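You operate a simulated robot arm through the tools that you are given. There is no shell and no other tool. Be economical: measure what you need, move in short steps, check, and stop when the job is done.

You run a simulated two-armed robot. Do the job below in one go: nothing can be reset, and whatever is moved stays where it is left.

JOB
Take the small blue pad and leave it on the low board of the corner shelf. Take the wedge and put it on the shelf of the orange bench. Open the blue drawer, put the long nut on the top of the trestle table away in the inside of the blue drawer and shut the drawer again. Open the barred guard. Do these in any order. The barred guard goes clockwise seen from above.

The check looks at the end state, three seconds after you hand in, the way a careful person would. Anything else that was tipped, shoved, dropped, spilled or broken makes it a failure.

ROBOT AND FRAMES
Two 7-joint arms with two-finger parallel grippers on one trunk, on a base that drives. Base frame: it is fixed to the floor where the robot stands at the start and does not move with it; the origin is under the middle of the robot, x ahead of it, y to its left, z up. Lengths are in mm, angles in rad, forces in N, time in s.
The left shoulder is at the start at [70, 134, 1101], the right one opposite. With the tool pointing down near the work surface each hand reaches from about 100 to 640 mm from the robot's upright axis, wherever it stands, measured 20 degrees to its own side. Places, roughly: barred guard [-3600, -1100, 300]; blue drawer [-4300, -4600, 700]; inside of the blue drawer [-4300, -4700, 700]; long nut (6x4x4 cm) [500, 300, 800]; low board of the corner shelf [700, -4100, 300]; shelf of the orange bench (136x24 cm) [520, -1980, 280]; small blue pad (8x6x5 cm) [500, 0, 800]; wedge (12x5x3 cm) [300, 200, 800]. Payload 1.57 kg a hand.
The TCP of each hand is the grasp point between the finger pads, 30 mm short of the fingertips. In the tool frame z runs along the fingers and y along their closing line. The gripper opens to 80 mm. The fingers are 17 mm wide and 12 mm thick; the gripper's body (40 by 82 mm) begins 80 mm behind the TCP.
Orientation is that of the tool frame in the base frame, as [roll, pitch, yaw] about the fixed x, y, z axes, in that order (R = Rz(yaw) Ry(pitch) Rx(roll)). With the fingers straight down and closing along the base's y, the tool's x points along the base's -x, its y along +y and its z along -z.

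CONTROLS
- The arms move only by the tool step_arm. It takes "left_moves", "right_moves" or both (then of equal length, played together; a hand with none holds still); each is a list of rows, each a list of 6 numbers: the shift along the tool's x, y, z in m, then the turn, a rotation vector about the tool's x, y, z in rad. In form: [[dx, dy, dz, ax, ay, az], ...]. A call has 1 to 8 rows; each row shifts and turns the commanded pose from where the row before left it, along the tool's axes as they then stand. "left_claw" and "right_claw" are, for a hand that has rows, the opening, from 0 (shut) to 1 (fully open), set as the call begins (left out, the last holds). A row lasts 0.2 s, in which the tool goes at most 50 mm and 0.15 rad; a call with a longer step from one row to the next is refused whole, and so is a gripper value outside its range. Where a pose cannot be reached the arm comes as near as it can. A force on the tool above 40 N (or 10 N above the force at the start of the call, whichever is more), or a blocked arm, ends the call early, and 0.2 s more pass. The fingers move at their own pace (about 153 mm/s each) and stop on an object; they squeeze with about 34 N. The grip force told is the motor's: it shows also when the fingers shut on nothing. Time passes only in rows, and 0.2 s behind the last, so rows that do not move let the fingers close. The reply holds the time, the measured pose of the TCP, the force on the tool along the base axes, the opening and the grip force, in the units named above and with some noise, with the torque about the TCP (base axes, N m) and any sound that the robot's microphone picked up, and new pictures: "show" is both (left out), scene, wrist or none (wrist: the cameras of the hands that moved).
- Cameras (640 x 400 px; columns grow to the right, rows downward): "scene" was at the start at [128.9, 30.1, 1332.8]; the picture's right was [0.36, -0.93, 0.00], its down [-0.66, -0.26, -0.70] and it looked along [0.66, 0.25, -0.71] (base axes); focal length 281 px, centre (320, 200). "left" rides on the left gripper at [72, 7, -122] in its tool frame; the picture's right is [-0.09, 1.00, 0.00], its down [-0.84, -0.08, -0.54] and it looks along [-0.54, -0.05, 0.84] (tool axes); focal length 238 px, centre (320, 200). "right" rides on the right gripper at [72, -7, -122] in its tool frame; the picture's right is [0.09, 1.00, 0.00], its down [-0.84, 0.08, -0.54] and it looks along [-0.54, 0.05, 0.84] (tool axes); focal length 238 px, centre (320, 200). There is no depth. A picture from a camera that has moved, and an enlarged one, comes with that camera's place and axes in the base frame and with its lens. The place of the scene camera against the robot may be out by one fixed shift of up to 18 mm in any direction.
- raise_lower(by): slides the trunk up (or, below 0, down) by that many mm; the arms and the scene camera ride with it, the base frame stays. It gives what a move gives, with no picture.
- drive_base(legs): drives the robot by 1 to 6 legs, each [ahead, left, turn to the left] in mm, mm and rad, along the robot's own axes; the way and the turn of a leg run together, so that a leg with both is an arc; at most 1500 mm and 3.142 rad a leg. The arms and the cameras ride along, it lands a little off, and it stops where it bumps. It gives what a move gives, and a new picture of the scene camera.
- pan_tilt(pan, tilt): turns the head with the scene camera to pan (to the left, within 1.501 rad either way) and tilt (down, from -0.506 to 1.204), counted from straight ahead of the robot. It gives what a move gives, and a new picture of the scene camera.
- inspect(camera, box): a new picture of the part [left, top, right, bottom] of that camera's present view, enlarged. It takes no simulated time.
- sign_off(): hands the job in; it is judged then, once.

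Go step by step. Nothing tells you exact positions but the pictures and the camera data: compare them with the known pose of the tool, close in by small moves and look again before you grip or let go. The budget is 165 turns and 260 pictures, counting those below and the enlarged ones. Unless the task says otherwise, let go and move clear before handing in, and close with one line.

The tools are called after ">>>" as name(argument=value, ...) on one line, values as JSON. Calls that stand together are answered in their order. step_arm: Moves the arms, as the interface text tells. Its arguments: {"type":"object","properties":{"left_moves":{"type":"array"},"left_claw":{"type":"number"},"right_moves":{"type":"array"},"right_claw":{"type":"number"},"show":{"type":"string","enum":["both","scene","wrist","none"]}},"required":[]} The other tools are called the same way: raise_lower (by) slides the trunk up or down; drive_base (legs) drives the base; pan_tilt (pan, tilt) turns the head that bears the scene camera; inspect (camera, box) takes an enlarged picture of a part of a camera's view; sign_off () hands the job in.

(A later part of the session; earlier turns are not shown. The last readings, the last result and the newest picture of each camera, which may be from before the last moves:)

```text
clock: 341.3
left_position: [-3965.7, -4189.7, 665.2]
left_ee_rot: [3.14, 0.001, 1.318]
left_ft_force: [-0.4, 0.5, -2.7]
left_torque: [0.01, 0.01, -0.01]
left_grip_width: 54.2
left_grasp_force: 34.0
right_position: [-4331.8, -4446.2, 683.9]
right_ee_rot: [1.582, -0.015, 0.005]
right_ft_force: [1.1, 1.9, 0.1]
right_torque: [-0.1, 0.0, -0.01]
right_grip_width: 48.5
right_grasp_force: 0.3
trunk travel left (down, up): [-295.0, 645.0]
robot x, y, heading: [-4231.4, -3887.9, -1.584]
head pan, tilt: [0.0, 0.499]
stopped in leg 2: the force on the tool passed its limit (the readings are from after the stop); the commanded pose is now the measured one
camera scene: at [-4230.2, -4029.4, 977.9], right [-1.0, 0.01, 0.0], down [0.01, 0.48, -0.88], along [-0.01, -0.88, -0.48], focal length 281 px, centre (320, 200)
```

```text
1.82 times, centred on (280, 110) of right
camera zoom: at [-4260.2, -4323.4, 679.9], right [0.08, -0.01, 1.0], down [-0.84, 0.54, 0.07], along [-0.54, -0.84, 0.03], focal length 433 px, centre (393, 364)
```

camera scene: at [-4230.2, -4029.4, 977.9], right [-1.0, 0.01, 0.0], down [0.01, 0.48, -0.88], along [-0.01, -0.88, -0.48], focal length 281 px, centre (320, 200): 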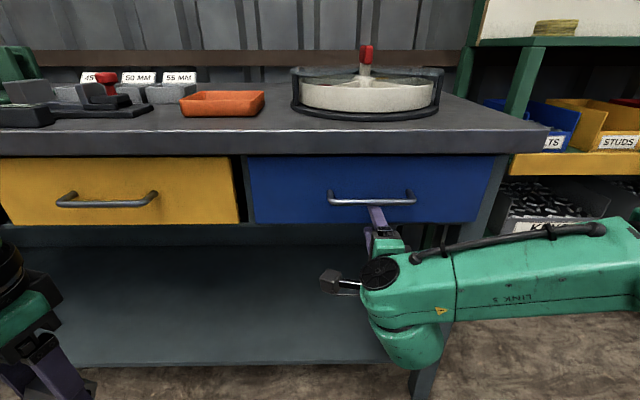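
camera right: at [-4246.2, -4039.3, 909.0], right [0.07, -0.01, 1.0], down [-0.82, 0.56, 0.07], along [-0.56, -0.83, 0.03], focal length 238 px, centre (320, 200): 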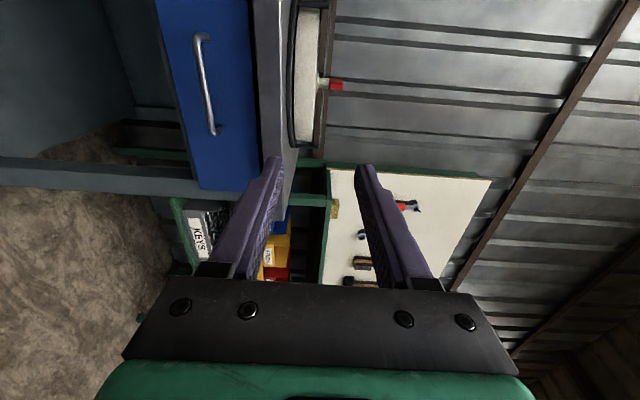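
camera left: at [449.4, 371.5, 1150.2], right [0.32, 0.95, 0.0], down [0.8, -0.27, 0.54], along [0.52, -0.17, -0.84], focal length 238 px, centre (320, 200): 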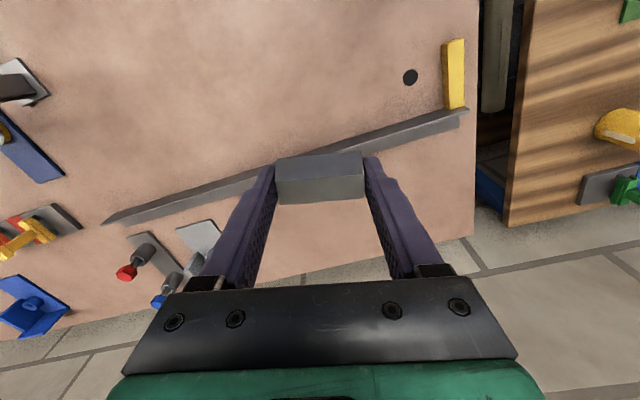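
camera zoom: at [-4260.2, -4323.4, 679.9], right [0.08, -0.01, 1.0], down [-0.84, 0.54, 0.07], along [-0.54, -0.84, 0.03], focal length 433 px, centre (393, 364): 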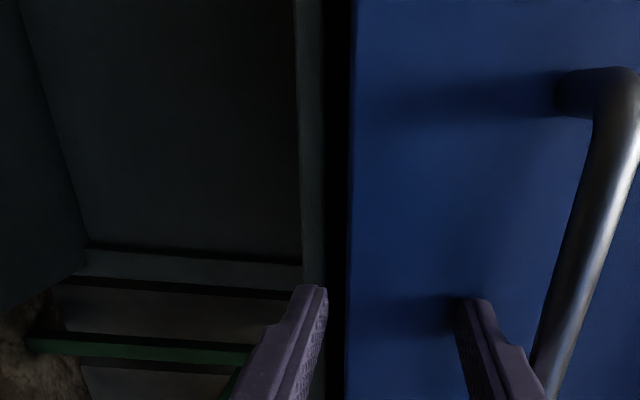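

Contact: the drawer front is nearer and the bar is higher (z≈732) than I took it. Back off, raise 48 mm and approach again.

>>> drive_base(legs=[[-50, 0, 0]])

>>> raise_lower(by=48)

>>> inspect(camera="right", box=[160, 0, 480, 200])

```text
clock: 342.2
left_position: [-3966.9, -4138.6, 665.4]
left_ee_rot: [-3.141, -0.001, 1.317]
left_ft_force: [0.2, 0.2, -2.6]
left_torque: [0.0, 0.01, 0.02]
left_grip_width: 54.4
left_grasp_force: 34.3
right_position: [-4329.8, -4394.5, 684.0]
right_ee_rot: [1.582, -0.014, 0.003]
right_ft_force: [0.0, 0.2, -0.6]
right_torque: [0.02, 0.01, 0.01]
right_grip_width: 47.9
right_grasp_force: 0.0
trunk travel left (down, up): [-295.0, 645.0]
robot x, y, heading: [-4230.6, -3837.8, -1.588]
head pan, tilt: [0.0, 0.499]
camera scene: at [-4229.5, -3978.1, 978.0], right [-1.0, 0.01, 0.0], down [0.01, 0.48, -0.88], along [-0.01, -0.88, -0.48], focal length 281 px, centre (320, 200)
```

scene: 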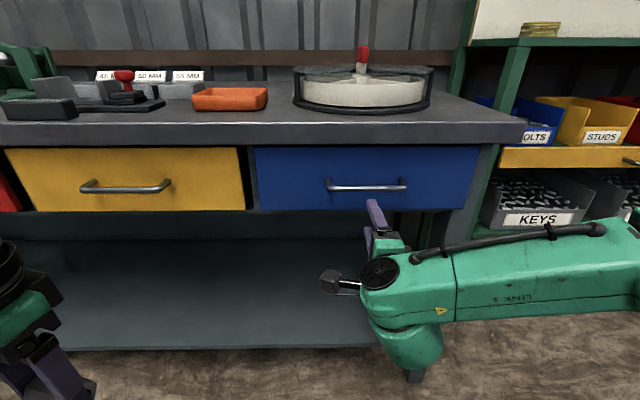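

```text
clock: 343.1
left_position: [-3965.6, -4138.0, 712.9]
left_ee_rot: [3.141, 0.0, 1.319]
left_ft_force: [0.6, -0.4, -1.9]
left_torque: [0.04, 0.0, 0.0]
left_grip_width: 54.6
left_grasp_force: 34.1
right_position: [-4329.9, -4396.4, 731.5]
right_ee_rot: [1.583, -0.015, 0.003]
right_ft_force: [-0.3, 0.4, -0.1]
right_torque: [0.01, 0.02, 0.0]
right_grip_width: 48.0
right_grasp_force: 0.1
trunk travel left (down, up): [-343.0, 597.0]
robot x, y, heading: [-4227.8, -3837.7, -1.588]
head pan, tilt: [0.0, 0.499]
```

```text
2.00 times, centred on (320, 100) of right
camera zoom: at [-4259.6, -4272.8, 727.6], right [0.08, -0.01, 1.0], down [-0.84, 0.54, 0.07], along [-0.54, -0.84, 0.03], focal length 477 px, centre (320, 400)
```

zoom: 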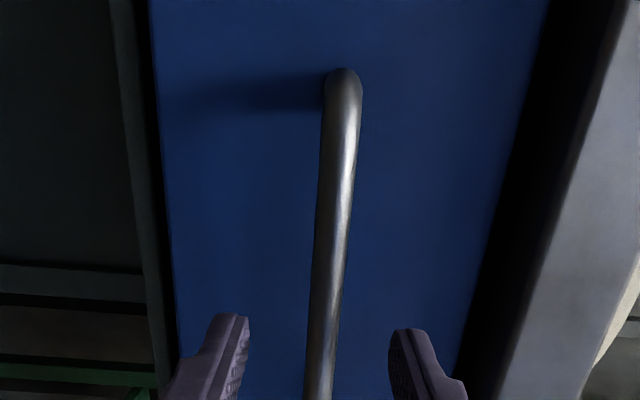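

The bar is right between the fingers. Advance 44 mm and close.

>>> drive_base(legs=[[44, 0, 0]])

>>> step_arm(right_moves=[[0, 0, 0, 0, 0, 0], [0, 0, 0, 0, 0, 0], [0, 0, 0, 0, 0, 0]], right_claw=0, show="wrist")

```text
clock: 344.0
left_position: [-3964.4, -4183.2, 713.4]
left_ee_rot: [-3.142, -0.001, 1.32]
left_ft_force: [0.7, -0.6, -2.2]
left_torque: [0.03, 0.05, 0.01]
left_grip_width: 54.5
left_grasp_force: 34.3
right_position: [-4330.3, -4440.0, 732.4]
right_ee_rot: [1.586, -0.016, 0.007]
right_ft_force: [0.4, -0.6, -0.1]
right_torque: [-0.05, 0.0, -0.01]
right_grip_width: 47.9
right_grasp_force: 0.0
trunk travel left (down, up): [-343.0, 597.0]
robot x, y, heading: [-4228.9, -3884.9, -1.584]
head pan, tilt: [0.0, 0.499]
camera scene: at [-4229.8, -4024.2, 1025.7], right [-1.0, 0.01, 0.0], down [0.01, 0.48, -0.88], along [-0.01, -0.88, -0.48], focal length 281 px, centre (320, 200)
```

scene: 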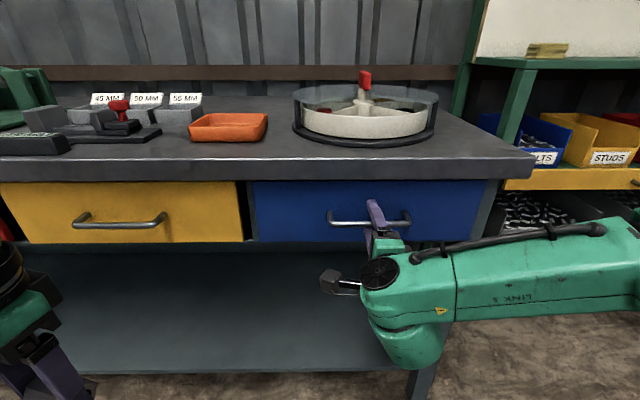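

```text
clock: 344.8
left_position: [-3966.1, -4181.2, 712.9]
left_ee_rot: [3.141, -0.001, 1.319]
left_ft_force: [-0.2, -0.2, -1.5]
left_torque: [0.0, 0.0, 0.01]
left_grip_width: 54.5
left_grasp_force: 34.3
right_position: [-4329.5, -4440.1, 732.0]
right_ee_rot: [1.58, -0.017, 0.006]
right_ft_force: [-0.7, -0.4, 3.2]
right_torque: [-0.01, 0.51, -0.03]
right_grip_width: 11.8
right_grasp_force: 29.4
trunk travel left (down, up): [-343.0, 597.0]
robot x, y, heading: [-4232.2, -3885.7, -1.582]
head pan, tilt: [0.0, 0.499]
camera right: at [-4259.3, -4317.0, 728.1], right [0.08, -0.01, 1.0], down [-0.84, 0.54, 0.07], along [-0.54, -0.84, 0.03], focal length 238 px, centre (320, 200)
```

right: 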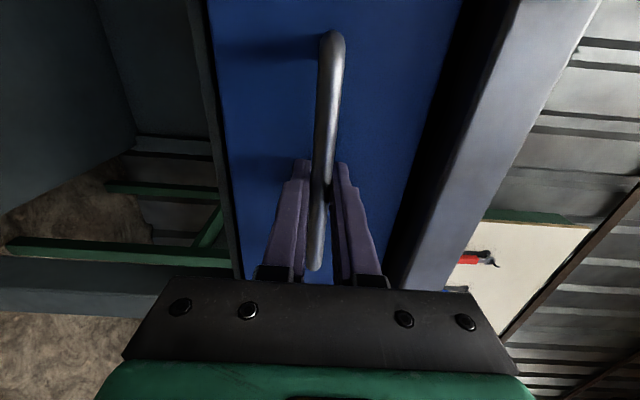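

Gripped. Pull the drawer open by backing up.

>>> drive_base(legs=[[-110, 0, 0], [-110, 0, 0]])

```text
clock: 346.8
left_position: [-3964.3, -3959.2, 714.3]
left_ee_rot: [3.14, -0.001, 1.317]
left_ft_force: [-0.3, 0.5, -1.6]
left_torque: [0.02, 0.0, 0.02]
left_grip_width: 54.4
left_grasp_force: 34.0
right_position: [-4329.6, -4215.1, 733.3]
right_ee_rot: [1.581, -0.018, 0.002]
right_ft_force: [-12.3, -0.3, 5.7]
right_torque: [-0.03, 0.49, -0.44]
right_grip_width: 11.7
right_grasp_force: 28.8
trunk travel left (down, up): [-343.0, 597.0]
robot x, y, heading: [-4225.4, -3659.3, -1.587]
head pan, tilt: [0.0, 0.499]
camera scene: at [-4228.6, -3798.2, 1026.0], right [-1.0, 0.01, 0.0], down [0.01, 0.48, -0.88], along [-0.01, -0.88, -0.48], focal length 281 px, centre (320, 200)
```

scene: 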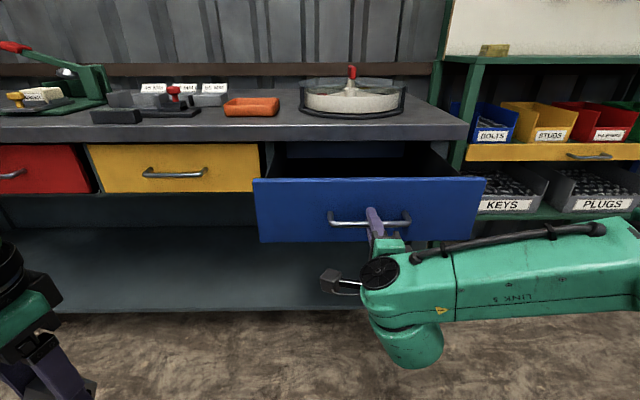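

The drawer is open about 225 mm. Release the handle, back off, and raise the trunk so both hands clear the drawer.

>>> step_arm(right_moves=[[0, 0, 0, 0, 0, 0], [0, 0, 0, 0, 0, 0]], right_claw=0.6, show="none")

>>> drive_base(legs=[[-80, 0, 0]])

>>> raise_lower(by=220)

>>> pan_tilt(pan=0.0, tilt=0.7)

```text
clock: 347.4
left_position: [-3962.4, -3960.1, 713.2]
left_ee_rot: [3.141, -0.003, 1.316]
left_ft_force: [0.1, -0.7, -2.2]
left_torque: [0.04, 0.02, 0.01]
left_grip_width: 54.4
left_grasp_force: 33.3
right_position: [-4328.5, -4215.8, 733.1]
right_ee_rot: [1.584, -0.016, 0.001]
right_ft_force: [0.4, -0.6, -0.2]
right_torque: [-0.01, -0.01, 0.03]
right_grip_width: 48.2
right_grasp_force: 0.1
trunk travel left (down, up): [-343.0, 597.0]
robot x, y, heading: [-4228.9, -3659.7, -1.582]
head pan, tilt: [0.0, 0.499]
```

```text
clock: 348.5
left_position: [-3961.8, -3876.6, 713.3]
left_ee_rot: [3.141, 0.0, 1.317]
left_ft_force: [0.0, 0.0, -2.4]
left_torque: [-0.04, 0.01, 0.0]
left_grip_width: 54.7
left_grasp_force: 33.6
right_position: [-4328.4, -4132.5, 734.4]
right_ee_rot: [1.582, -0.015, 0.002]
right_ft_force: [-0.1, 0.6, 0.3]
right_torque: [0.01, 0.02, 0.01]
right_grip_width: 48.0
right_grasp_force: 0.0
trunk travel left (down, up): [-343.0, 597.0]
robot x, y, heading: [-4229.0, -3576.1, -1.585]
head pan, tilt: [0.0, 0.499]
camera scene: at [-4225.8, -3715.3, 1026.0], right [-1.0, 0.02, 0.0], down [0.01, 0.48, -0.88], along [-0.01, -0.88, -0.48], focal length 281 px, centre (320, 200)
```

scene: 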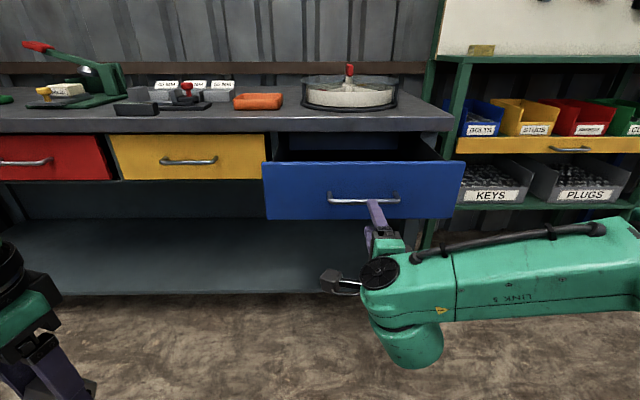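

```text
clock: 350.8
left_position: [-3961.6, -3877.2, 932.4]
left_ee_rot: [3.142, -0.003, 1.315]
left_ft_force: [0.3, 0.6, -1.7]
left_torque: [0.03, -0.05, 0.04]
left_grip_width: 54.7
left_grasp_force: 34.2
right_position: [-4327.9, -4133.6, 952.1]
right_ee_rot: [1.583, -0.016, 0.002]
right_ft_force: [0.2, 0.0, -0.2]
right_torque: [-0.02, 0.01, -0.03]
right_grip_width: 48.0
right_grasp_force: 0.1
trunk travel left (down, up): [-563.0, 377.0]
robot x, y, heading: [-4224.4, -3573.9, -1.588]
head pan, tilt: [0.0, 0.499]
```

```text
clock: 351.5
left_position: [-3961.3, -3876.6, 933.7]
left_ee_rot: [-3.141, -0.001, 1.316]
left_ft_force: [0.0, 0.2, -2.6]
left_torque: [-0.02, 0.01, -0.02]
left_grip_width: 54.8
left_grasp_force: 34.5
right_position: [-4327.0, -4133.5, 951.2]
right_ee_rot: [1.582, -0.015, 0.0]
right_ft_force: [0.6, 0.0, 0.2]
right_torque: [-0.01, 0.01, 0.02]
right_grip_width: 48.1
right_grasp_force: 0.1
trunk travel left (down, up): [-563.0, 377.0]
robot x, y, heading: [-4227.7, -3571.8, -1.586]
head pan, tilt: [0.0, 0.7]
camera scene: at [-4225.7, -3710.2, 1228.2], right [-1.0, 0.02, 0.0], down [0.01, 0.64, -0.77], along [-0.01, -0.77, -0.64], focal length 281 px, centre (320, 200)
```

scene: 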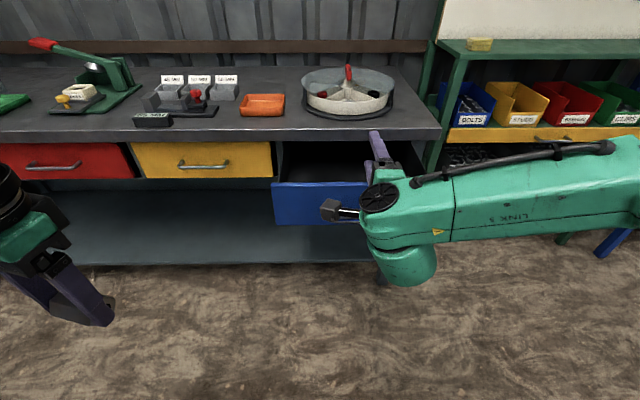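

>>> drive_base(legs=[[0, -90, 0], [200, 0, 0]])

>>> pan_tilt(pan=0.15, tilt=0.9)

```text
clock: 353.8
left_position: [-4053.2, -4074.2, 933.4]
left_ee_rot: [3.142, 0.0, 1.318]
left_ft_force: [0.3, -0.5, -2.3]
left_torque: [0.01, 0.06, 0.0]
left_grip_width: 54.6
left_grasp_force: 33.6
right_position: [-4420.0, -4330.1, 951.3]
right_ee_rot: [1.583, -0.015, 0.0]
right_ft_force: [0.1, -0.3, 0.1]
right_torque: [-0.01, -0.02, 0.01]
right_grip_width: 47.9
right_grasp_force: 0.0
trunk travel left (down, up): [-563.0, 377.0]
robot x, y, heading: [-4319.1, -3773.7, -1.58]
head pan, tilt: [0.0, 0.7]
camera scene: at [-4316.9, -3908.0, 1228.1], right [-1.0, 0.01, 0.0], down [0.01, 0.64, -0.76], along [-0.01, -0.76, -0.64], focal length 281 px, centre (320, 200)
```

scene: 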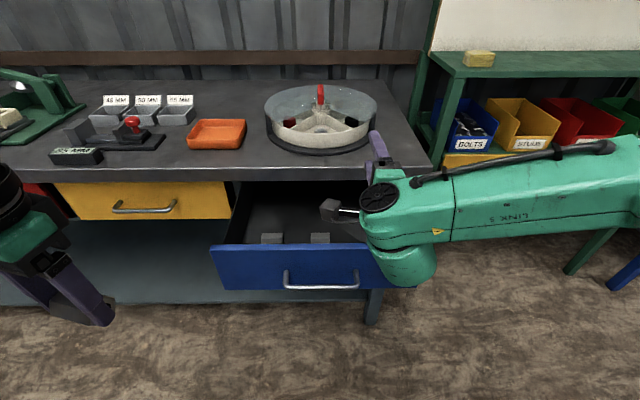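

```text
clock: 354.5
left_position: [-4053.0, -4073.5, 932.4]
left_ee_rot: [-3.141, -0.001, 1.317]
left_ft_force: [-0.1, 0.2, -2.7]
left_torque: [0.01, -0.03, -0.05]
left_grip_width: 54.3
left_grasp_force: 34.1
right_position: [-4418.3, -4330.0, 951.2]
right_ee_rot: [1.583, -0.016, 0.003]
right_ft_force: [-0.4, -0.1, -0.8]
right_torque: [-0.01, 0.01, 0.02]
right_grip_width: 47.8
right_grasp_force: 0.1
trunk travel left (down, up): [-563.0, 377.0]
robot x, y, heading: [-4323.0, -3772.3, -1.586]
head pan, tilt: [0.15, 0.901]
camera scene: at [-4305.5, -3897.5, 1212.0], right [-0.99, -0.13, 0.0], down [-0.11, 0.78, -0.62], along [0.08, -0.62, -0.78], focal length 281 px, centre (320, 200)
```

scene: 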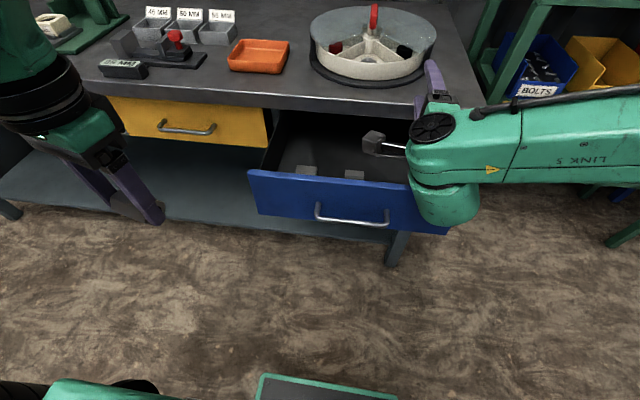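

>>> inspect(camera="scene", box=[240, 90, 470, 240])

```text
2.67 times, centred on (355, 165) of scene
camera zoom: at [-4305.5, -3897.5, 1212.0], right [-0.99, -0.13, 0.0], down [-0.11, 0.78, -0.62], along [0.08, -0.62, -0.78], focal length 750 px, centre (227, 293)
```

zoom: 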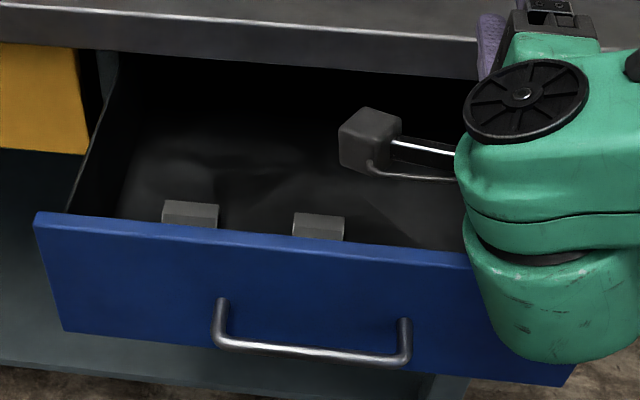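

The drawer already holds two nuts near the left-centre; its right part looks free. I retract the right hand a bit and shift right so the left hand can place there.

>>> step_arm(right_moves=[[0, 0.01, -0.045, 0, 0, 0], [0, 0.01, -0.045, 0, 0, 0], [0, 0, -0.045, 0, 0, 0]], show="none")

>>> drive_base(legs=[[0, -170, 0]])

>>> inspect(camera="scene", box=[160, 70, 440, 270])

```text
clock: 355.3
left_position: [-4052.6, -4073.3, 932.5]
left_ee_rot: [3.139, -0.002, 1.319]
left_ft_force: [1.0, 0.4, -2.8]
left_torque: [0.02, -0.04, 0.0]
left_grip_width: 54.7
left_grasp_force: 34.0
right_position: [-4419.5, -4227.1, 973.7]
right_ee_rot: [1.584, -0.018, -0.001]
right_ft_force: [0.9, 0.5, -0.4]
right_torque: [0.04, 0.0, -0.01]
right_grip_width: 48.2
right_grasp_force: 0.0
right hand out of reach, approached as far as the arm can: row 3
trunk travel left (down, up): [-563.0, 377.0]
robot x, y, heading: [-4317.6, -3769.6, -1.589]
head pan, tilt: [0.15, 0.901]
```

```text
clock: 356.8
left_position: [-4221.8, -4071.2, 933.3]
left_ee_rot: [3.141, -0.001, 1.32]
left_ft_force: [0.0, -0.2, -2.5]
left_torque: [-0.01, 0.0, 0.01]
left_grip_width: 54.3
left_grasp_force: 34.1
right_position: [-4589.3, -4224.5, 974.4]
right_ee_rot: [1.584, -0.018, 0.002]
right_ft_force: [0.3, 0.6, 0.3]
right_torque: [0.01, 0.0, 0.03]
right_grip_width: 48.2
right_grasp_force: 0.1
trunk travel left (down, up): [-563.0, 377.0]
robot x, y, heading: [-4485.4, -3772.2, -1.583]
head pan, tilt: [0.15, 0.901]
camera scene: at [-4475.4, -3895.2, 1212.0], right [-0.99, -0.14, 0.0], down [-0.11, 0.78, -0.62], along [0.09, -0.61, -0.78], focal length 281 px, centre (320, 200)
```

scene: 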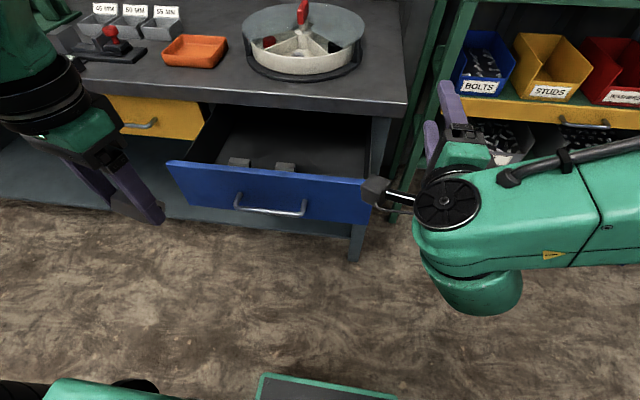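

```text
2.00 times, centred on (300, 170) of scene
camera zoom: at [-4475.4, -3895.2, 1212.0], right [-0.99, -0.14, 0.0], down [-0.11, 0.78, -0.62], along [0.09, -0.61, -0.78], focal length 563 px, centre (360, 260)
```

zoom: 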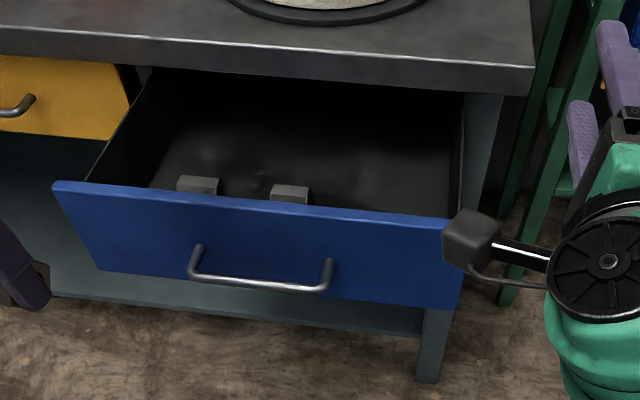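

The right side of the drawer is free, around [-4420,-4370]. Move the left hand there at safe height.

>>> step_arm(left_moves=[[-0.0422, -0.0141, 0, 0, 0, 0], [-0.0422, -0.0141, 0, 0, 0, 0], [-0.0422, -0.0141, 0, 0, 0, 0], [-0.0422, -0.0141, 0, 0, 0, 0], [-0.0422, -0.0141, 0, 0, 0, 0], [-0.0422, -0.0141, 0, 0, 0, 0], [-0.0422, -0.0141, 0, 0, 0, 0], [-0.0422, -0.0141, 0, 0, 0, 0]])

```text
clock: 358.6
left_position: [-4407.7, -4353.6, 932.6]
left_ee_rot: [3.139, 0.0, 1.319]
left_ft_force: [-0.6, 0.0, -2.0]
left_torque: [-0.02, 0.0, -0.02]
left_grip_width: 54.5
left_grasp_force: 34.2
left hand out of reach, approached as far as the arm can: row 8
right_position: [-4589.0, -4224.9, 974.3]
right_ee_rot: [1.584, -0.019, 0.004]
right_ft_force: [0.7, 0.1, 0.9]
right_torque: [0.04, 0.03, -0.02]
right_grip_width: 48.0
right_grasp_force: 0.1
trunk travel left (down, up): [-563.0, 377.0]
robot x, y, heading: [-4494.3, -3773.5, -1.579]
head pan, tilt: [0.15, 0.901]
camera scene: at [-4476.2, -3895.2, 1212.0], right [-0.99, -0.14, 0.0], down [-0.11, 0.78, -0.62], along [0.09, -0.61, -0.78], focal length 281 px, centre (320, 200)
camera left: at [-4382.5, -4286.1, 1054.3], right [0.94, -0.34, 0.0], down [-0.29, -0.79, 0.54], along [-0.18, -0.51, -0.84], focal length 238 px, centre (320, 200)
```

scene: 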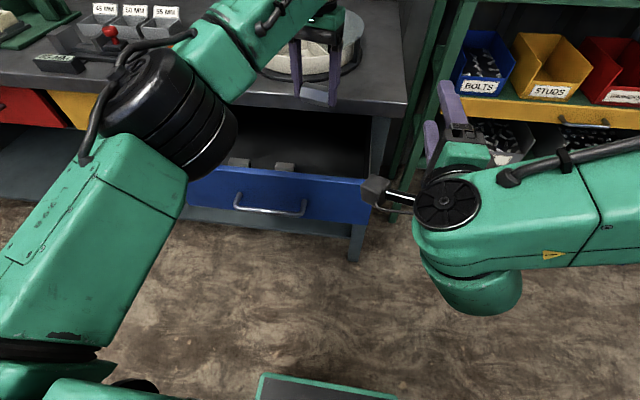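
left: 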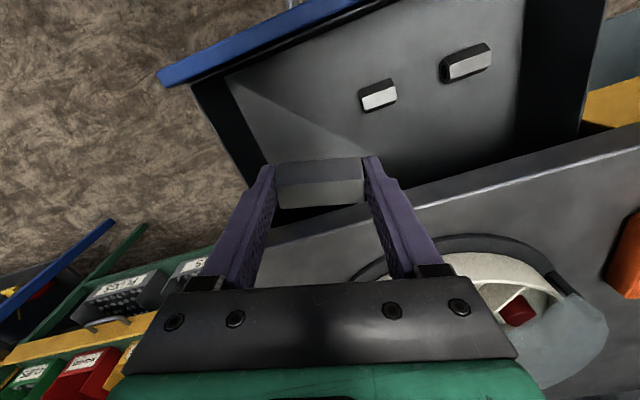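

Clear view: two existing nuts, and free floor below my hand. Shift 20 mm away from the nuts and lower.

>>> step_arm(left_moves=[[0, -0.02, 0, 0, 0, 0], [0, 0, 0.045, 0, 0, 0], [0, 0, 0.045, 0, 0, 0], [0, 0, 0.04, 0, 0, 0]])

```text
clock: 359.6
left_position: [-4422.8, -4344.7, 801.1]
left_ee_rot: [-3.141, 0.0, 1.32]
left_ft_force: [0.2, -0.2, -2.5]
left_torque: [0.02, 0.02, -0.04]
left_grip_width: 54.5
left_grasp_force: 34.0
right_position: [-4588.1, -4226.8, 974.2]
right_ee_rot: [1.583, -0.017, 0.0]
right_ft_force: [0.1, -0.2, 0.2]
right_torque: [-0.01, -0.01, -0.02]
right_grip_width: 47.8
right_grasp_force: 0.1
trunk travel left (down, up): [-563.0, 377.0]
robot x, y, heading: [-4486.6, -3767.9, -1.585]
head pan, tilt: [0.15, 0.901]
camera scene: at [-4475.2, -3896.2, 1211.9], right [-0.99, -0.14, 0.0], down [-0.11, 0.78, -0.62], along [0.09, -0.61, -0.78], focal length 281 px, centre (320, 200)
camera left: at [-4398.1, -4277.5, 923.7], right [0.94, -0.34, 0.0], down [-0.28, -0.79, 0.54], along [-0.18, -0.51, -0.84], focal length 238 px, centre (320, 200)
```

scene: 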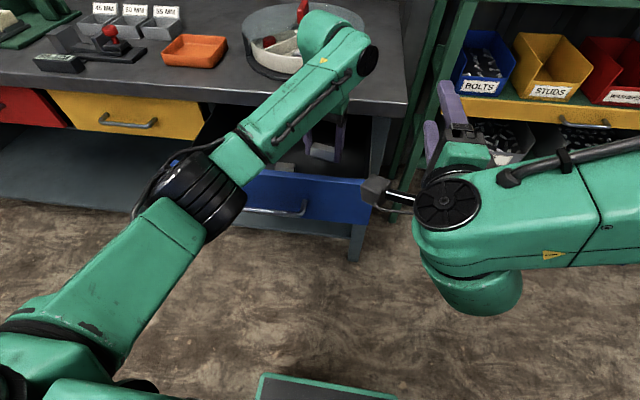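
left: 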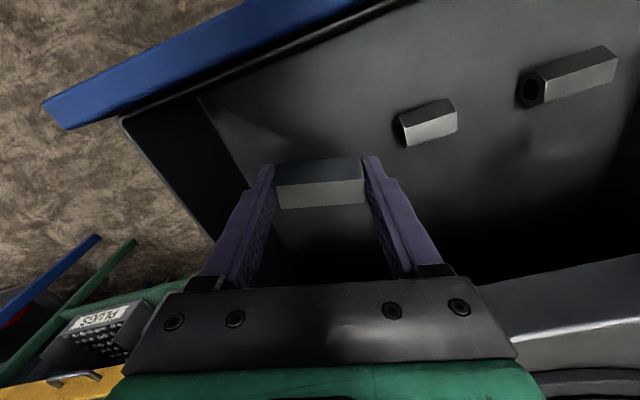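

>>> step_arm(left_moves=[[0, 0, 0.03, 0, 0, 0], [0, 0, 0.02, 0, 0, 0]], show="wrist")

```text
clock: 360.2
left_position: [-4423.7, -4344.6, 753.1]
left_ee_rot: [3.14, -0.001, 1.32]
left_ft_force: [0.4, 1.1, -2.0]
left_torque: [0.06, 0.0, 0.0]
left_grip_width: 54.4
left_grasp_force: 34.3
right_position: [-4589.0, -4224.8, 974.0]
right_ee_rot: [1.583, -0.017, 0.001]
right_ft_force: [0.1, -1.2, -1.1]
right_torque: [-0.04, 0.02, -0.01]
right_grip_width: 48.0
right_grasp_force: 0.0
trunk travel left (down, up): [-563.0, 377.0]
robot x, y, heading: [-4488.7, -3770.7, -1.582]
head pan, tilt: [0.15, 0.901]
camera left: at [-4398.7, -4277.6, 876.3], right [0.94, -0.34, 0.0], down [-0.28, -0.79, 0.54], along [-0.18, -0.51, -0.84], focal length 238 px, centre (320, 200)
```

left: 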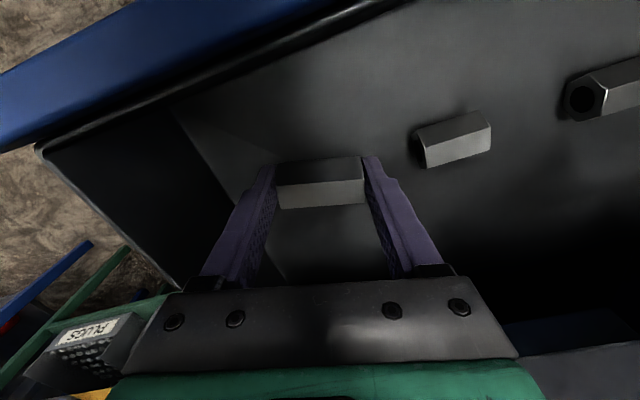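

>>> step_arm(left_moves=[[0, 0, 0.015, 0, 0, 0]], show="none")

>>> step_arm(left_moves=[[0, 0, 0.008, 0, 0, 0]], show="wrist")

```text
clock: 360.6
left_position: [-4422.6, -4344.7, 738.6]
left_ee_rot: [-3.141, -0.003, 1.321]
left_ft_force: [0.5, -0.4, -1.4]
left_torque: [0.01, 0.02, -0.04]
left_grip_width: 54.6
left_grasp_force: 33.7
right_position: [-4586.8, -4224.9, 974.2]
right_ee_rot: [1.585, -0.018, 0.0]
right_ft_force: [-0.2, -0.7, 0.3]
right_torque: [-0.01, 0.01, 0.03]
right_grip_width: 48.0
right_grasp_force: 0.0
trunk travel left (down, up): [-563.0, 377.0]
robot x, y, heading: [-4489.7, -3769.2, -1.584]
head pan, tilt: [0.15, 0.901]
```

```text
clock: 361.0
left_position: [-4422.9, -4346.0, 729.8]
left_ee_rot: [3.14, -0.002, 1.318]
left_ft_force: [0.3, 0.2, -1.8]
left_torque: [0.01, 0.0, -0.01]
left_grip_width: 54.4
left_grasp_force: 33.9
right_position: [-4588.5, -4225.3, 973.6]
right_ee_rot: [1.582, -0.015, 0.003]
right_ft_force: [-0.7, -0.3, -0.3]
right_torque: [-0.03, -0.01, 0.02]
right_grip_width: 48.0
right_grasp_force: 0.0
trunk travel left (down, up): [-563.0, 377.0]
robot x, y, heading: [-4489.6, -3773.2, -1.584]
head pan, tilt: [0.15, 0.901]
camera left: at [-4398.5, -4278.5, 852.9], right [0.94, -0.34, 0.0], down [-0.28, -0.79, 0.54], along [-0.18, -0.51, -0.84], focal length 238 px, centre (320, 200)
```

left: 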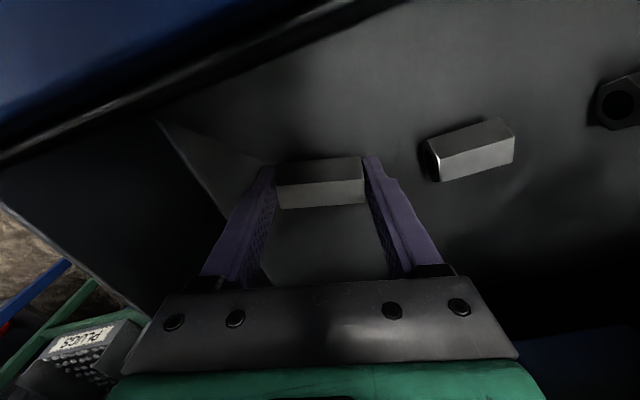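

>>> step_arm(left_moves=[[0, 0, 0.006, 0, 0, 0]], show="none")

>>> step_arm(left_moves=[[0, 0, 0.005, 0, 0, 0]], show="none")

>>> step_arm(left_moves=[[0, 0, 0.004, 0, 0, 0]], show="wrist")

```text
clock: 361.4
left_position: [-4423.5, -4347.1, 723.4]
left_ee_rot: [-3.142, -0.002, 1.319]
left_ft_force: [-1.1, -0.4, -2.3]
left_torque: [-0.01, 0.03, -0.01]
left_grip_width: 54.5
left_grasp_force: 34.2
right_position: [-4589.7, -4224.9, 974.0]
right_ee_rot: [1.582, -0.018, 0.001]
right_ft_force: [0.2, 0.2, 0.1]
right_torque: [-0.01, 0.01, 0.01]
right_grip_width: 47.9
right_grasp_force: 0.0
trunk travel left (down, up): [-563.0, 377.0]
robot x, y, heading: [-4489.9, -3770.3, -1.586]
head pan, tilt: [0.15, 0.901]
```

```text
clock: 361.8
left_position: [-4424.3, -4344.9, 718.8]
left_ee_rot: [3.14, 0.0, 1.32]
left_ft_force: [-0.3, -0.3, -3.0]
left_torque: [-0.01, -0.01, 0.04]
left_grip_width: 54.5
left_grasp_force: 33.4
right_position: [-4589.0, -4225.8, 973.1]
right_ee_rot: [1.584, -0.017, 0.001]
right_ft_force: [0.6, -0.1, -0.2]
right_torque: [-0.01, -0.01, -0.02]
right_grip_width: 47.8
right_grasp_force: 0.1
trunk travel left (down, up): [-563.0, 377.0]
robot x, y, heading: [-4486.9, -3774.5, -1.587]
head pan, tilt: [0.15, 0.901]
```

```text
clock: 362.2
left_position: [-4423.9, -4346.5, 718.5]
left_ee_rot: [3.141, 0.004, 1.32]
left_ft_force: [2.2, -0.3, 13.2]
left_torque: [0.07, 0.07, 0.01]
left_grip_width: 54.6
left_grasp_force: 34.0
right_position: [-4588.1, -4223.1, 975.2]
right_ee_rot: [1.58, -0.018, 0.001]
right_ft_force: [-0.2, 0.1, -0.7]
right_torque: [0.0, 0.02, 0.01]
right_grip_width: 48.2
right_grasp_force: 0.1
trunk travel left (down, up): [-563.0, 377.0]
robot x, y, heading: [-4488.7, -3773.8, -1.586]
head pan, tilt: [0.15, 0.901]
camera left: at [-4399.1, -4278.0, 840.4], right [0.94, -0.34, 0.0], down [-0.28, -0.79, 0.55], along [-0.18, -0.52, -0.84], focal length 238 px, centre (320, 200)
```

left: 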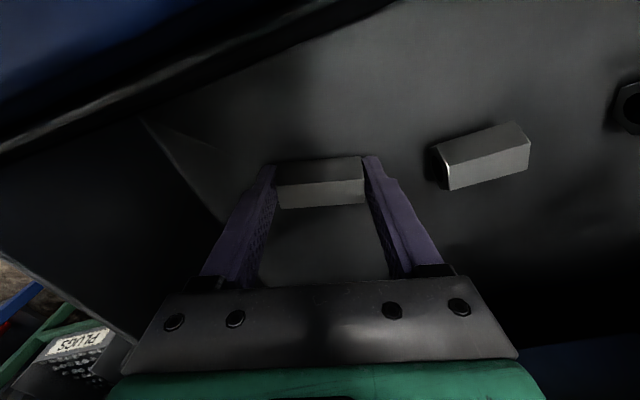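

On the drawer floor. Open the left gripper and lift straight out.

>>> step_arm(left_moves=[[0, 0, -0.003, 0, 0, 0], [0, 0, 0, 0, 0, 0], [0, 0, 0, 0, 0, 0]], left_claw=0.9, show="none")

>>> step_arm(left_moves=[[0, 0, -0.02, 0, 0, 0], [0, 0, -0.045, 0, 0, 0], [0, 0, -0.045, 0, 0, 0], [0, 0, -0.045, 0, 0, 0], [0, 0, -0.045, 0, 0, 0], [0, 0, -0.045, 0, 0, 0]])

```text
clock: 363.0
left_position: [-4423.0, -4345.9, 717.8]
left_ee_rot: [3.139, -0.002, 1.318]
left_ft_force: [-0.7, -0.7, 0.2]
left_torque: [-0.01, 0.0, 0.02]
left_grip_width: 72.0
left_grasp_force: 0.0
right_position: [-4588.5, -4224.6, 973.8]
right_ee_rot: [1.583, -0.017, 0.001]
right_ft_force: [0.2, 0.2, 0.5]
right_torque: [0.01, -0.01, 0.04]
right_grip_width: 48.1
right_grasp_force: 0.0
trunk travel left (down, up): [-563.0, 377.0]
robot x, y, heading: [-4489.4, -3771.3, -1.585]
head pan, tilt: [0.15, 0.901]
```

```text
clock: 364.4
left_position: [-4419.9, -4344.5, 958.4]
left_ee_rot: [-3.141, 0.013, 1.321]
left_ft_force: [0.2, -0.5, -0.1]
left_torque: [-0.04, 0.03, 0.0]
left_grip_width: 72.1
left_grasp_force: 0.1
left hand out of reach, approached as far as the arm can: row 6
right_position: [-4586.9, -4224.1, 974.8]
right_ee_rot: [1.582, -0.016, 0.002]
right_ft_force: [-0.3, -0.4, 0.1]
right_torque: [0.0, -0.01, -0.02]
right_grip_width: 48.1
right_grasp_force: 0.0
trunk travel left (down, up): [-563.0, 377.0]
robot x, y, heading: [-4486.3, -3772.4, -1.575]
head pan, tilt: [0.15, 0.901]
camera scene: at [-4474.8, -3893.8, 1212.1], right [-0.99, -0.14, 0.0], down [-0.11, 0.78, -0.62], along [0.08, -0.62, -0.78], focal length 281 px, centre (320, 200)
camera left: at [-4394.7, -4275.1, 1078.9], right [0.94, -0.34, 0.0], down [-0.28, -0.78, 0.55], along [-0.19, -0.52, -0.83], focal length 238 px, centre (320, 200)
```

scene: 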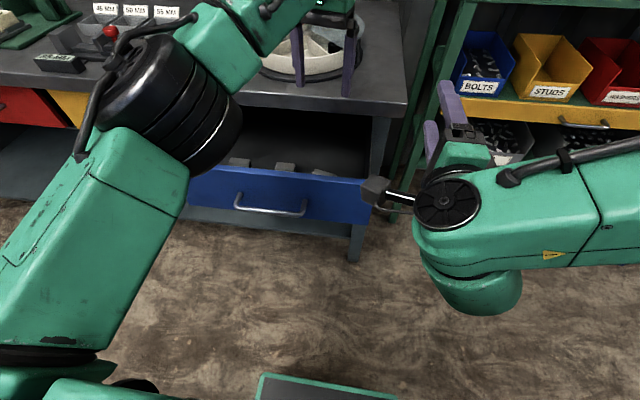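
left: 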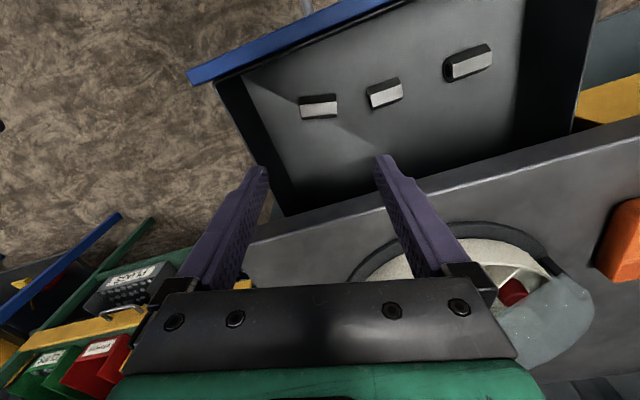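

The nut lies in the drawer beside the other two. Retract the left hand, back off, align the right fist with the drawer front and lower.

>>> step_arm(left_moves=[[0.0422, 0.0141, 0, 0, 0, 0], [0.0422, 0.0141, 0, 0, 0, 0], [0.0422, 0.0141, 0, 0, 0, 0], [0.0422, 0.0141, 0, 0, 0, 0], [0.0422, 0.0141, 0, 0, 0, 0], [0.0422, 0.0141, 0, 0, 0, 0], [0.0422, 0.0141, 0, 0, 0, 0]], right_moves=[[0, 0, 0, 0, 0, 0], [0, 0, 0, 0, 0, 0], [0, 0, 0, 0, 0, 0], [0, 0, 0, 0, 0, 0], [0, 0, 0, 0, 0, 0], [0, 0, 0, 0, 0, 0], [0, 0, 0, 0, 0, 0]], right_claw=0, show="none")

>>> drive_base(legs=[[-160, 0, -0.01], [0, 262, 0]])

>>> raise_lower(by=-207)

>>> pan_tilt(pan=0.0, tilt=0.6)

```text
clock: 366.0
left_position: [-4254.6, -4078.9, 956.5]
left_ee_rot: [3.141, 0.001, 1.321]
left_ft_force: [0.6, -0.6, -0.4]
left_torque: [-0.04, 0.04, 0.03]
left_grip_width: 72.0
left_grasp_force: 0.1
right_position: [-4588.5, -4222.7, 974.0]
right_ee_rot: [1.58, -0.016, 0.002]
right_ft_force: [1.0, 0.0, -0.5]
right_torque: [0.0, 0.0, -0.04]
right_grip_width: 0.0
right_grasp_force: 21.3
trunk travel left (down, up): [-563.0, 377.0]
robot x, y, heading: [-4487.8, -3771.3, -1.584]
head pan, tilt: [0.15, 0.901]
```

```text
clock: 368.9
left_position: [-3985.4, -3931.0, 956.2]
left_ee_rot: [-3.141, 0.0, 1.306]
left_ft_force: [0.0, -0.2, -0.1]
left_torque: [-0.02, 0.0, 0.0]
left_grip_width: 72.1
left_grasp_force: 0.1
right_position: [-4321.6, -4068.6, 973.2]
right_ee_rot: [1.583, -0.015, -0.012]
right_ft_force: [0.2, 0.1, 0.8]
right_torque: [0.01, 0.0, -0.03]
right_grip_width: 0.0
right_grasp_force: 21.9
trunk travel left (down, up): [-563.0, 377.0]
robot x, y, heading: [-4215.2, -3619.7, -1.6]
head pan, tilt: [0.15, 0.901]
camera scene: at [-4202.8, -3740.1, 1212.0], right [-0.99, -0.12, 0.0], down [-0.1, 0.78, -0.62], along [0.08, -0.62, -0.78], focal length 281 px, centre (320, 200)
```

scene: 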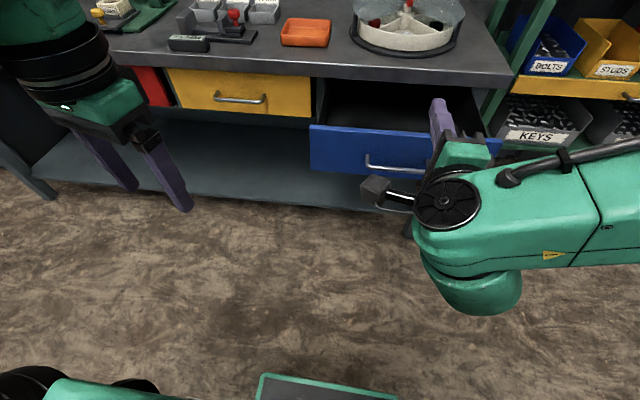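

```text
clock: 371.2
left_position: [-3986.2, -3929.3, 750.4]
left_ee_rot: [3.139, -0.002, 1.305]
left_ft_force: [0.0, -0.4, -0.1]
left_torque: [-0.03, 0.04, -0.01]
left_grip_width: 71.9
left_grasp_force: 0.1
right_position: [-4321.8, -4068.5, 767.1]
right_ee_rot: [1.583, -0.019, -0.012]
right_ft_force: [-0.6, -0.4, -0.1]
right_torque: [-0.02, 0.0, 0.02]
right_grip_width: 0.0
right_grasp_force: 21.5
trunk travel left (down, up): [-356.0, 584.0]
robot x, y, heading: [-4215.0, -3615.1, -1.601]
head pan, tilt: [0.15, 0.901]
```

```text
clock: 372.0
left_position: [-3985.8, -3928.9, 750.8]
left_ee_rot: [3.139, 0.0, 1.306]
left_ft_force: [0.3, 0.4, -1.1]
left_torque: [0.01, 0.01, 0.02]
left_grip_width: 72.2
left_grasp_force: 0.0
right_position: [-4321.1, -4068.4, 766.8]
right_ee_rot: [1.584, -0.018, -0.014]
right_ft_force: [-0.4, -1.0, 0.3]
right_torque: [0.0, -0.01, 0.0]
right_grip_width: 0.0
right_grasp_force: 20.9
trunk travel left (down, up): [-356.0, 584.0]
robot x, y, heading: [-4213.3, -3617.9, -1.599]
head pan, tilt: [0.0, 0.6]
camera scene: at [-4214.6, -3753.5, 1029.7], right [-1.0, 0.03, 0.0], down [0.01, 0.57, -0.82], along [-0.02, -0.82, -0.57], focal length 281 px, centre (320, 200)
```

scene: 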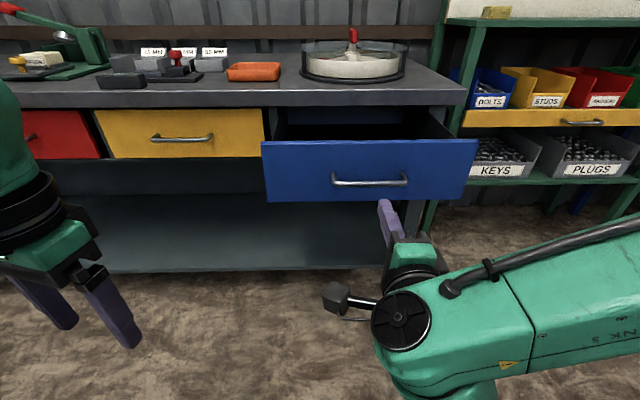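

Fist is at z≈767, above the bar. Drive forward to push the drawer shut.

>>> drive_base(legs=[[150, 0, 0.02], [235, 0, 0]])

```text
clock: 374.7
left_position: [-3980.3, -4301.3, 748.7]
left_ee_rot: [3.141, -0.002, 1.331]
left_ft_force: [0.0, -0.1, -0.3]
left_torque: [-0.01, 0.03, 0.01]
left_grip_width: 72.0
left_grasp_force: 0.0
right_position: [-4311.2, -4445.7, 766.5]
right_ee_rot: [1.584, -0.018, 0.012]
right_ft_force: [-0.7, 0.1, 0.6]
right_torque: [0.03, -0.01, 0.02]
right_grip_width: 0.0
right_grasp_force: 21.4
trunk travel left (down, up): [-356.0, 584.0]
robot x, y, heading: [-4217.9, -3993.5, -1.574]
head pan, tilt: [0.0, 0.6]
stopped in leg 2: the force on the tool passed its limit (the readings are from after the stop); the commanded pose is now the measured one
camera scene: at [-4213.6, -4130.4, 1029.8], right [-1.0, 0.0, 0.0], down [0.0, 0.56, -0.83], along [0.0, -0.83, -0.56], focal length 281 px, centre (320, 200)
```

scene: 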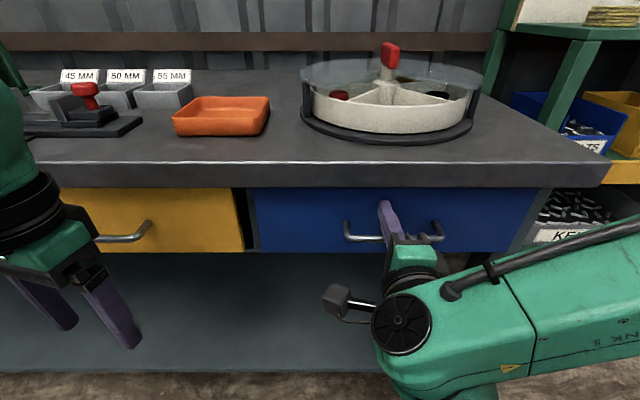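

The fist stopped at y=-4446, the same as when the drawer was shut originally. Back away and verify.

>>> drive_base(legs=[[-350, 0, 0]])

>>> pan_tilt(pan=-0.15, tilt=0.4)

>>> inspect(camera="scene", box=[120, 90, 420, 260])

```text
clock: 377.0
left_position: [-3979.3, -3946.4, 750.1]
left_ee_rot: [3.139, -0.001, 1.345]
left_ft_force: [-0.2, -0.8, 0.4]
left_torque: [-0.01, 0.0, 0.0]
left_grip_width: 72.0
left_grasp_force: 0.0
right_position: [-4308.4, -4095.8, 767.9]
right_ee_rot: [1.584, -0.019, 0.025]
right_ft_force: [-0.2, -0.2, 0.5]
right_torque: [-0.01, 0.01, 0.05]
right_grip_width: 0.0
right_grasp_force: 21.5
trunk travel left (down, up): [-356.0, 584.0]
robot x, y, heading: [-4220.4, -3641.8, -1.556]
head pan, tilt: [0.0, 0.6]
camera scene: at [-4213.9, -3778.4, 1029.9], right [-1.0, -0.01, 0.0], down [-0.01, 0.56, -0.83], along [0.01, -0.83, -0.56], focal length 281 px, centre (320, 200)
```

scene: 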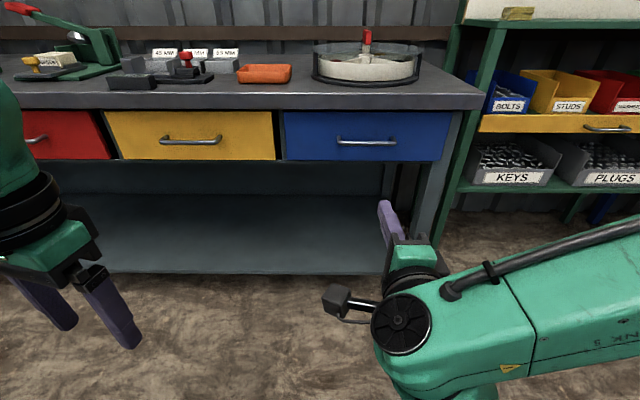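

```text
clock: 377.7
left_position: [-3977.7, -3946.6, 749.0]
left_ee_rot: [3.14, -0.004, 1.345]
left_ft_force: [0.1, -0.9, 0.1]
left_torque: [-0.04, 0.01, -0.07]
left_grip_width: 72.1
left_grasp_force: 0.0
right_position: [-4308.1, -4095.6, 766.8]
right_ee_rot: [1.584, -0.019, 0.027]
right_ft_force: [0.9, -1.1, -0.2]
right_torque: [-0.01, -0.02, -0.01]
right_grip_width: 0.0
right_grasp_force: 22.0
trunk travel left (down, up): [-356.0, 584.0]
robot x, y, heading: [-4218.3, -3641.6, -1.56]
head pan, tilt: [-0.15, 0.4]
camera scene: at [-4227.6, -3782.2, 1048.0], right [-0.99, 0.14, 0.0], down [0.05, 0.39, -0.92], along [-0.13, -0.91, -0.39], focal length 281 px, centre (320, 200)
```

scene: 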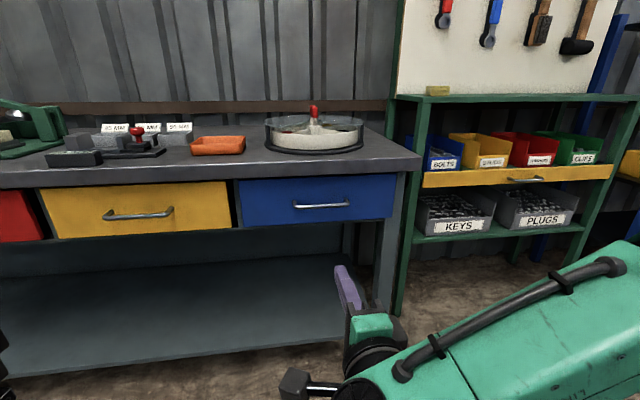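

```text
2.13 times, centred on (270, 175) of scene
camera zoom: at [-4227.6, -3782.2, 1048.0], right [-0.99, 0.14, 0.0], down [0.05, 0.39, -0.92], along [-0.13, -0.91, -0.39], focal length 600 px, centre (427, 253)
```

zoom: 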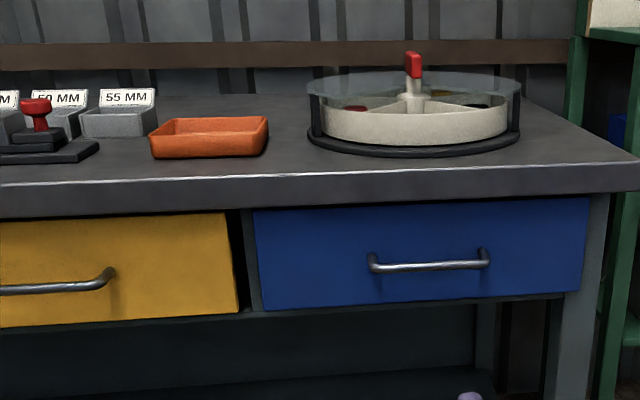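

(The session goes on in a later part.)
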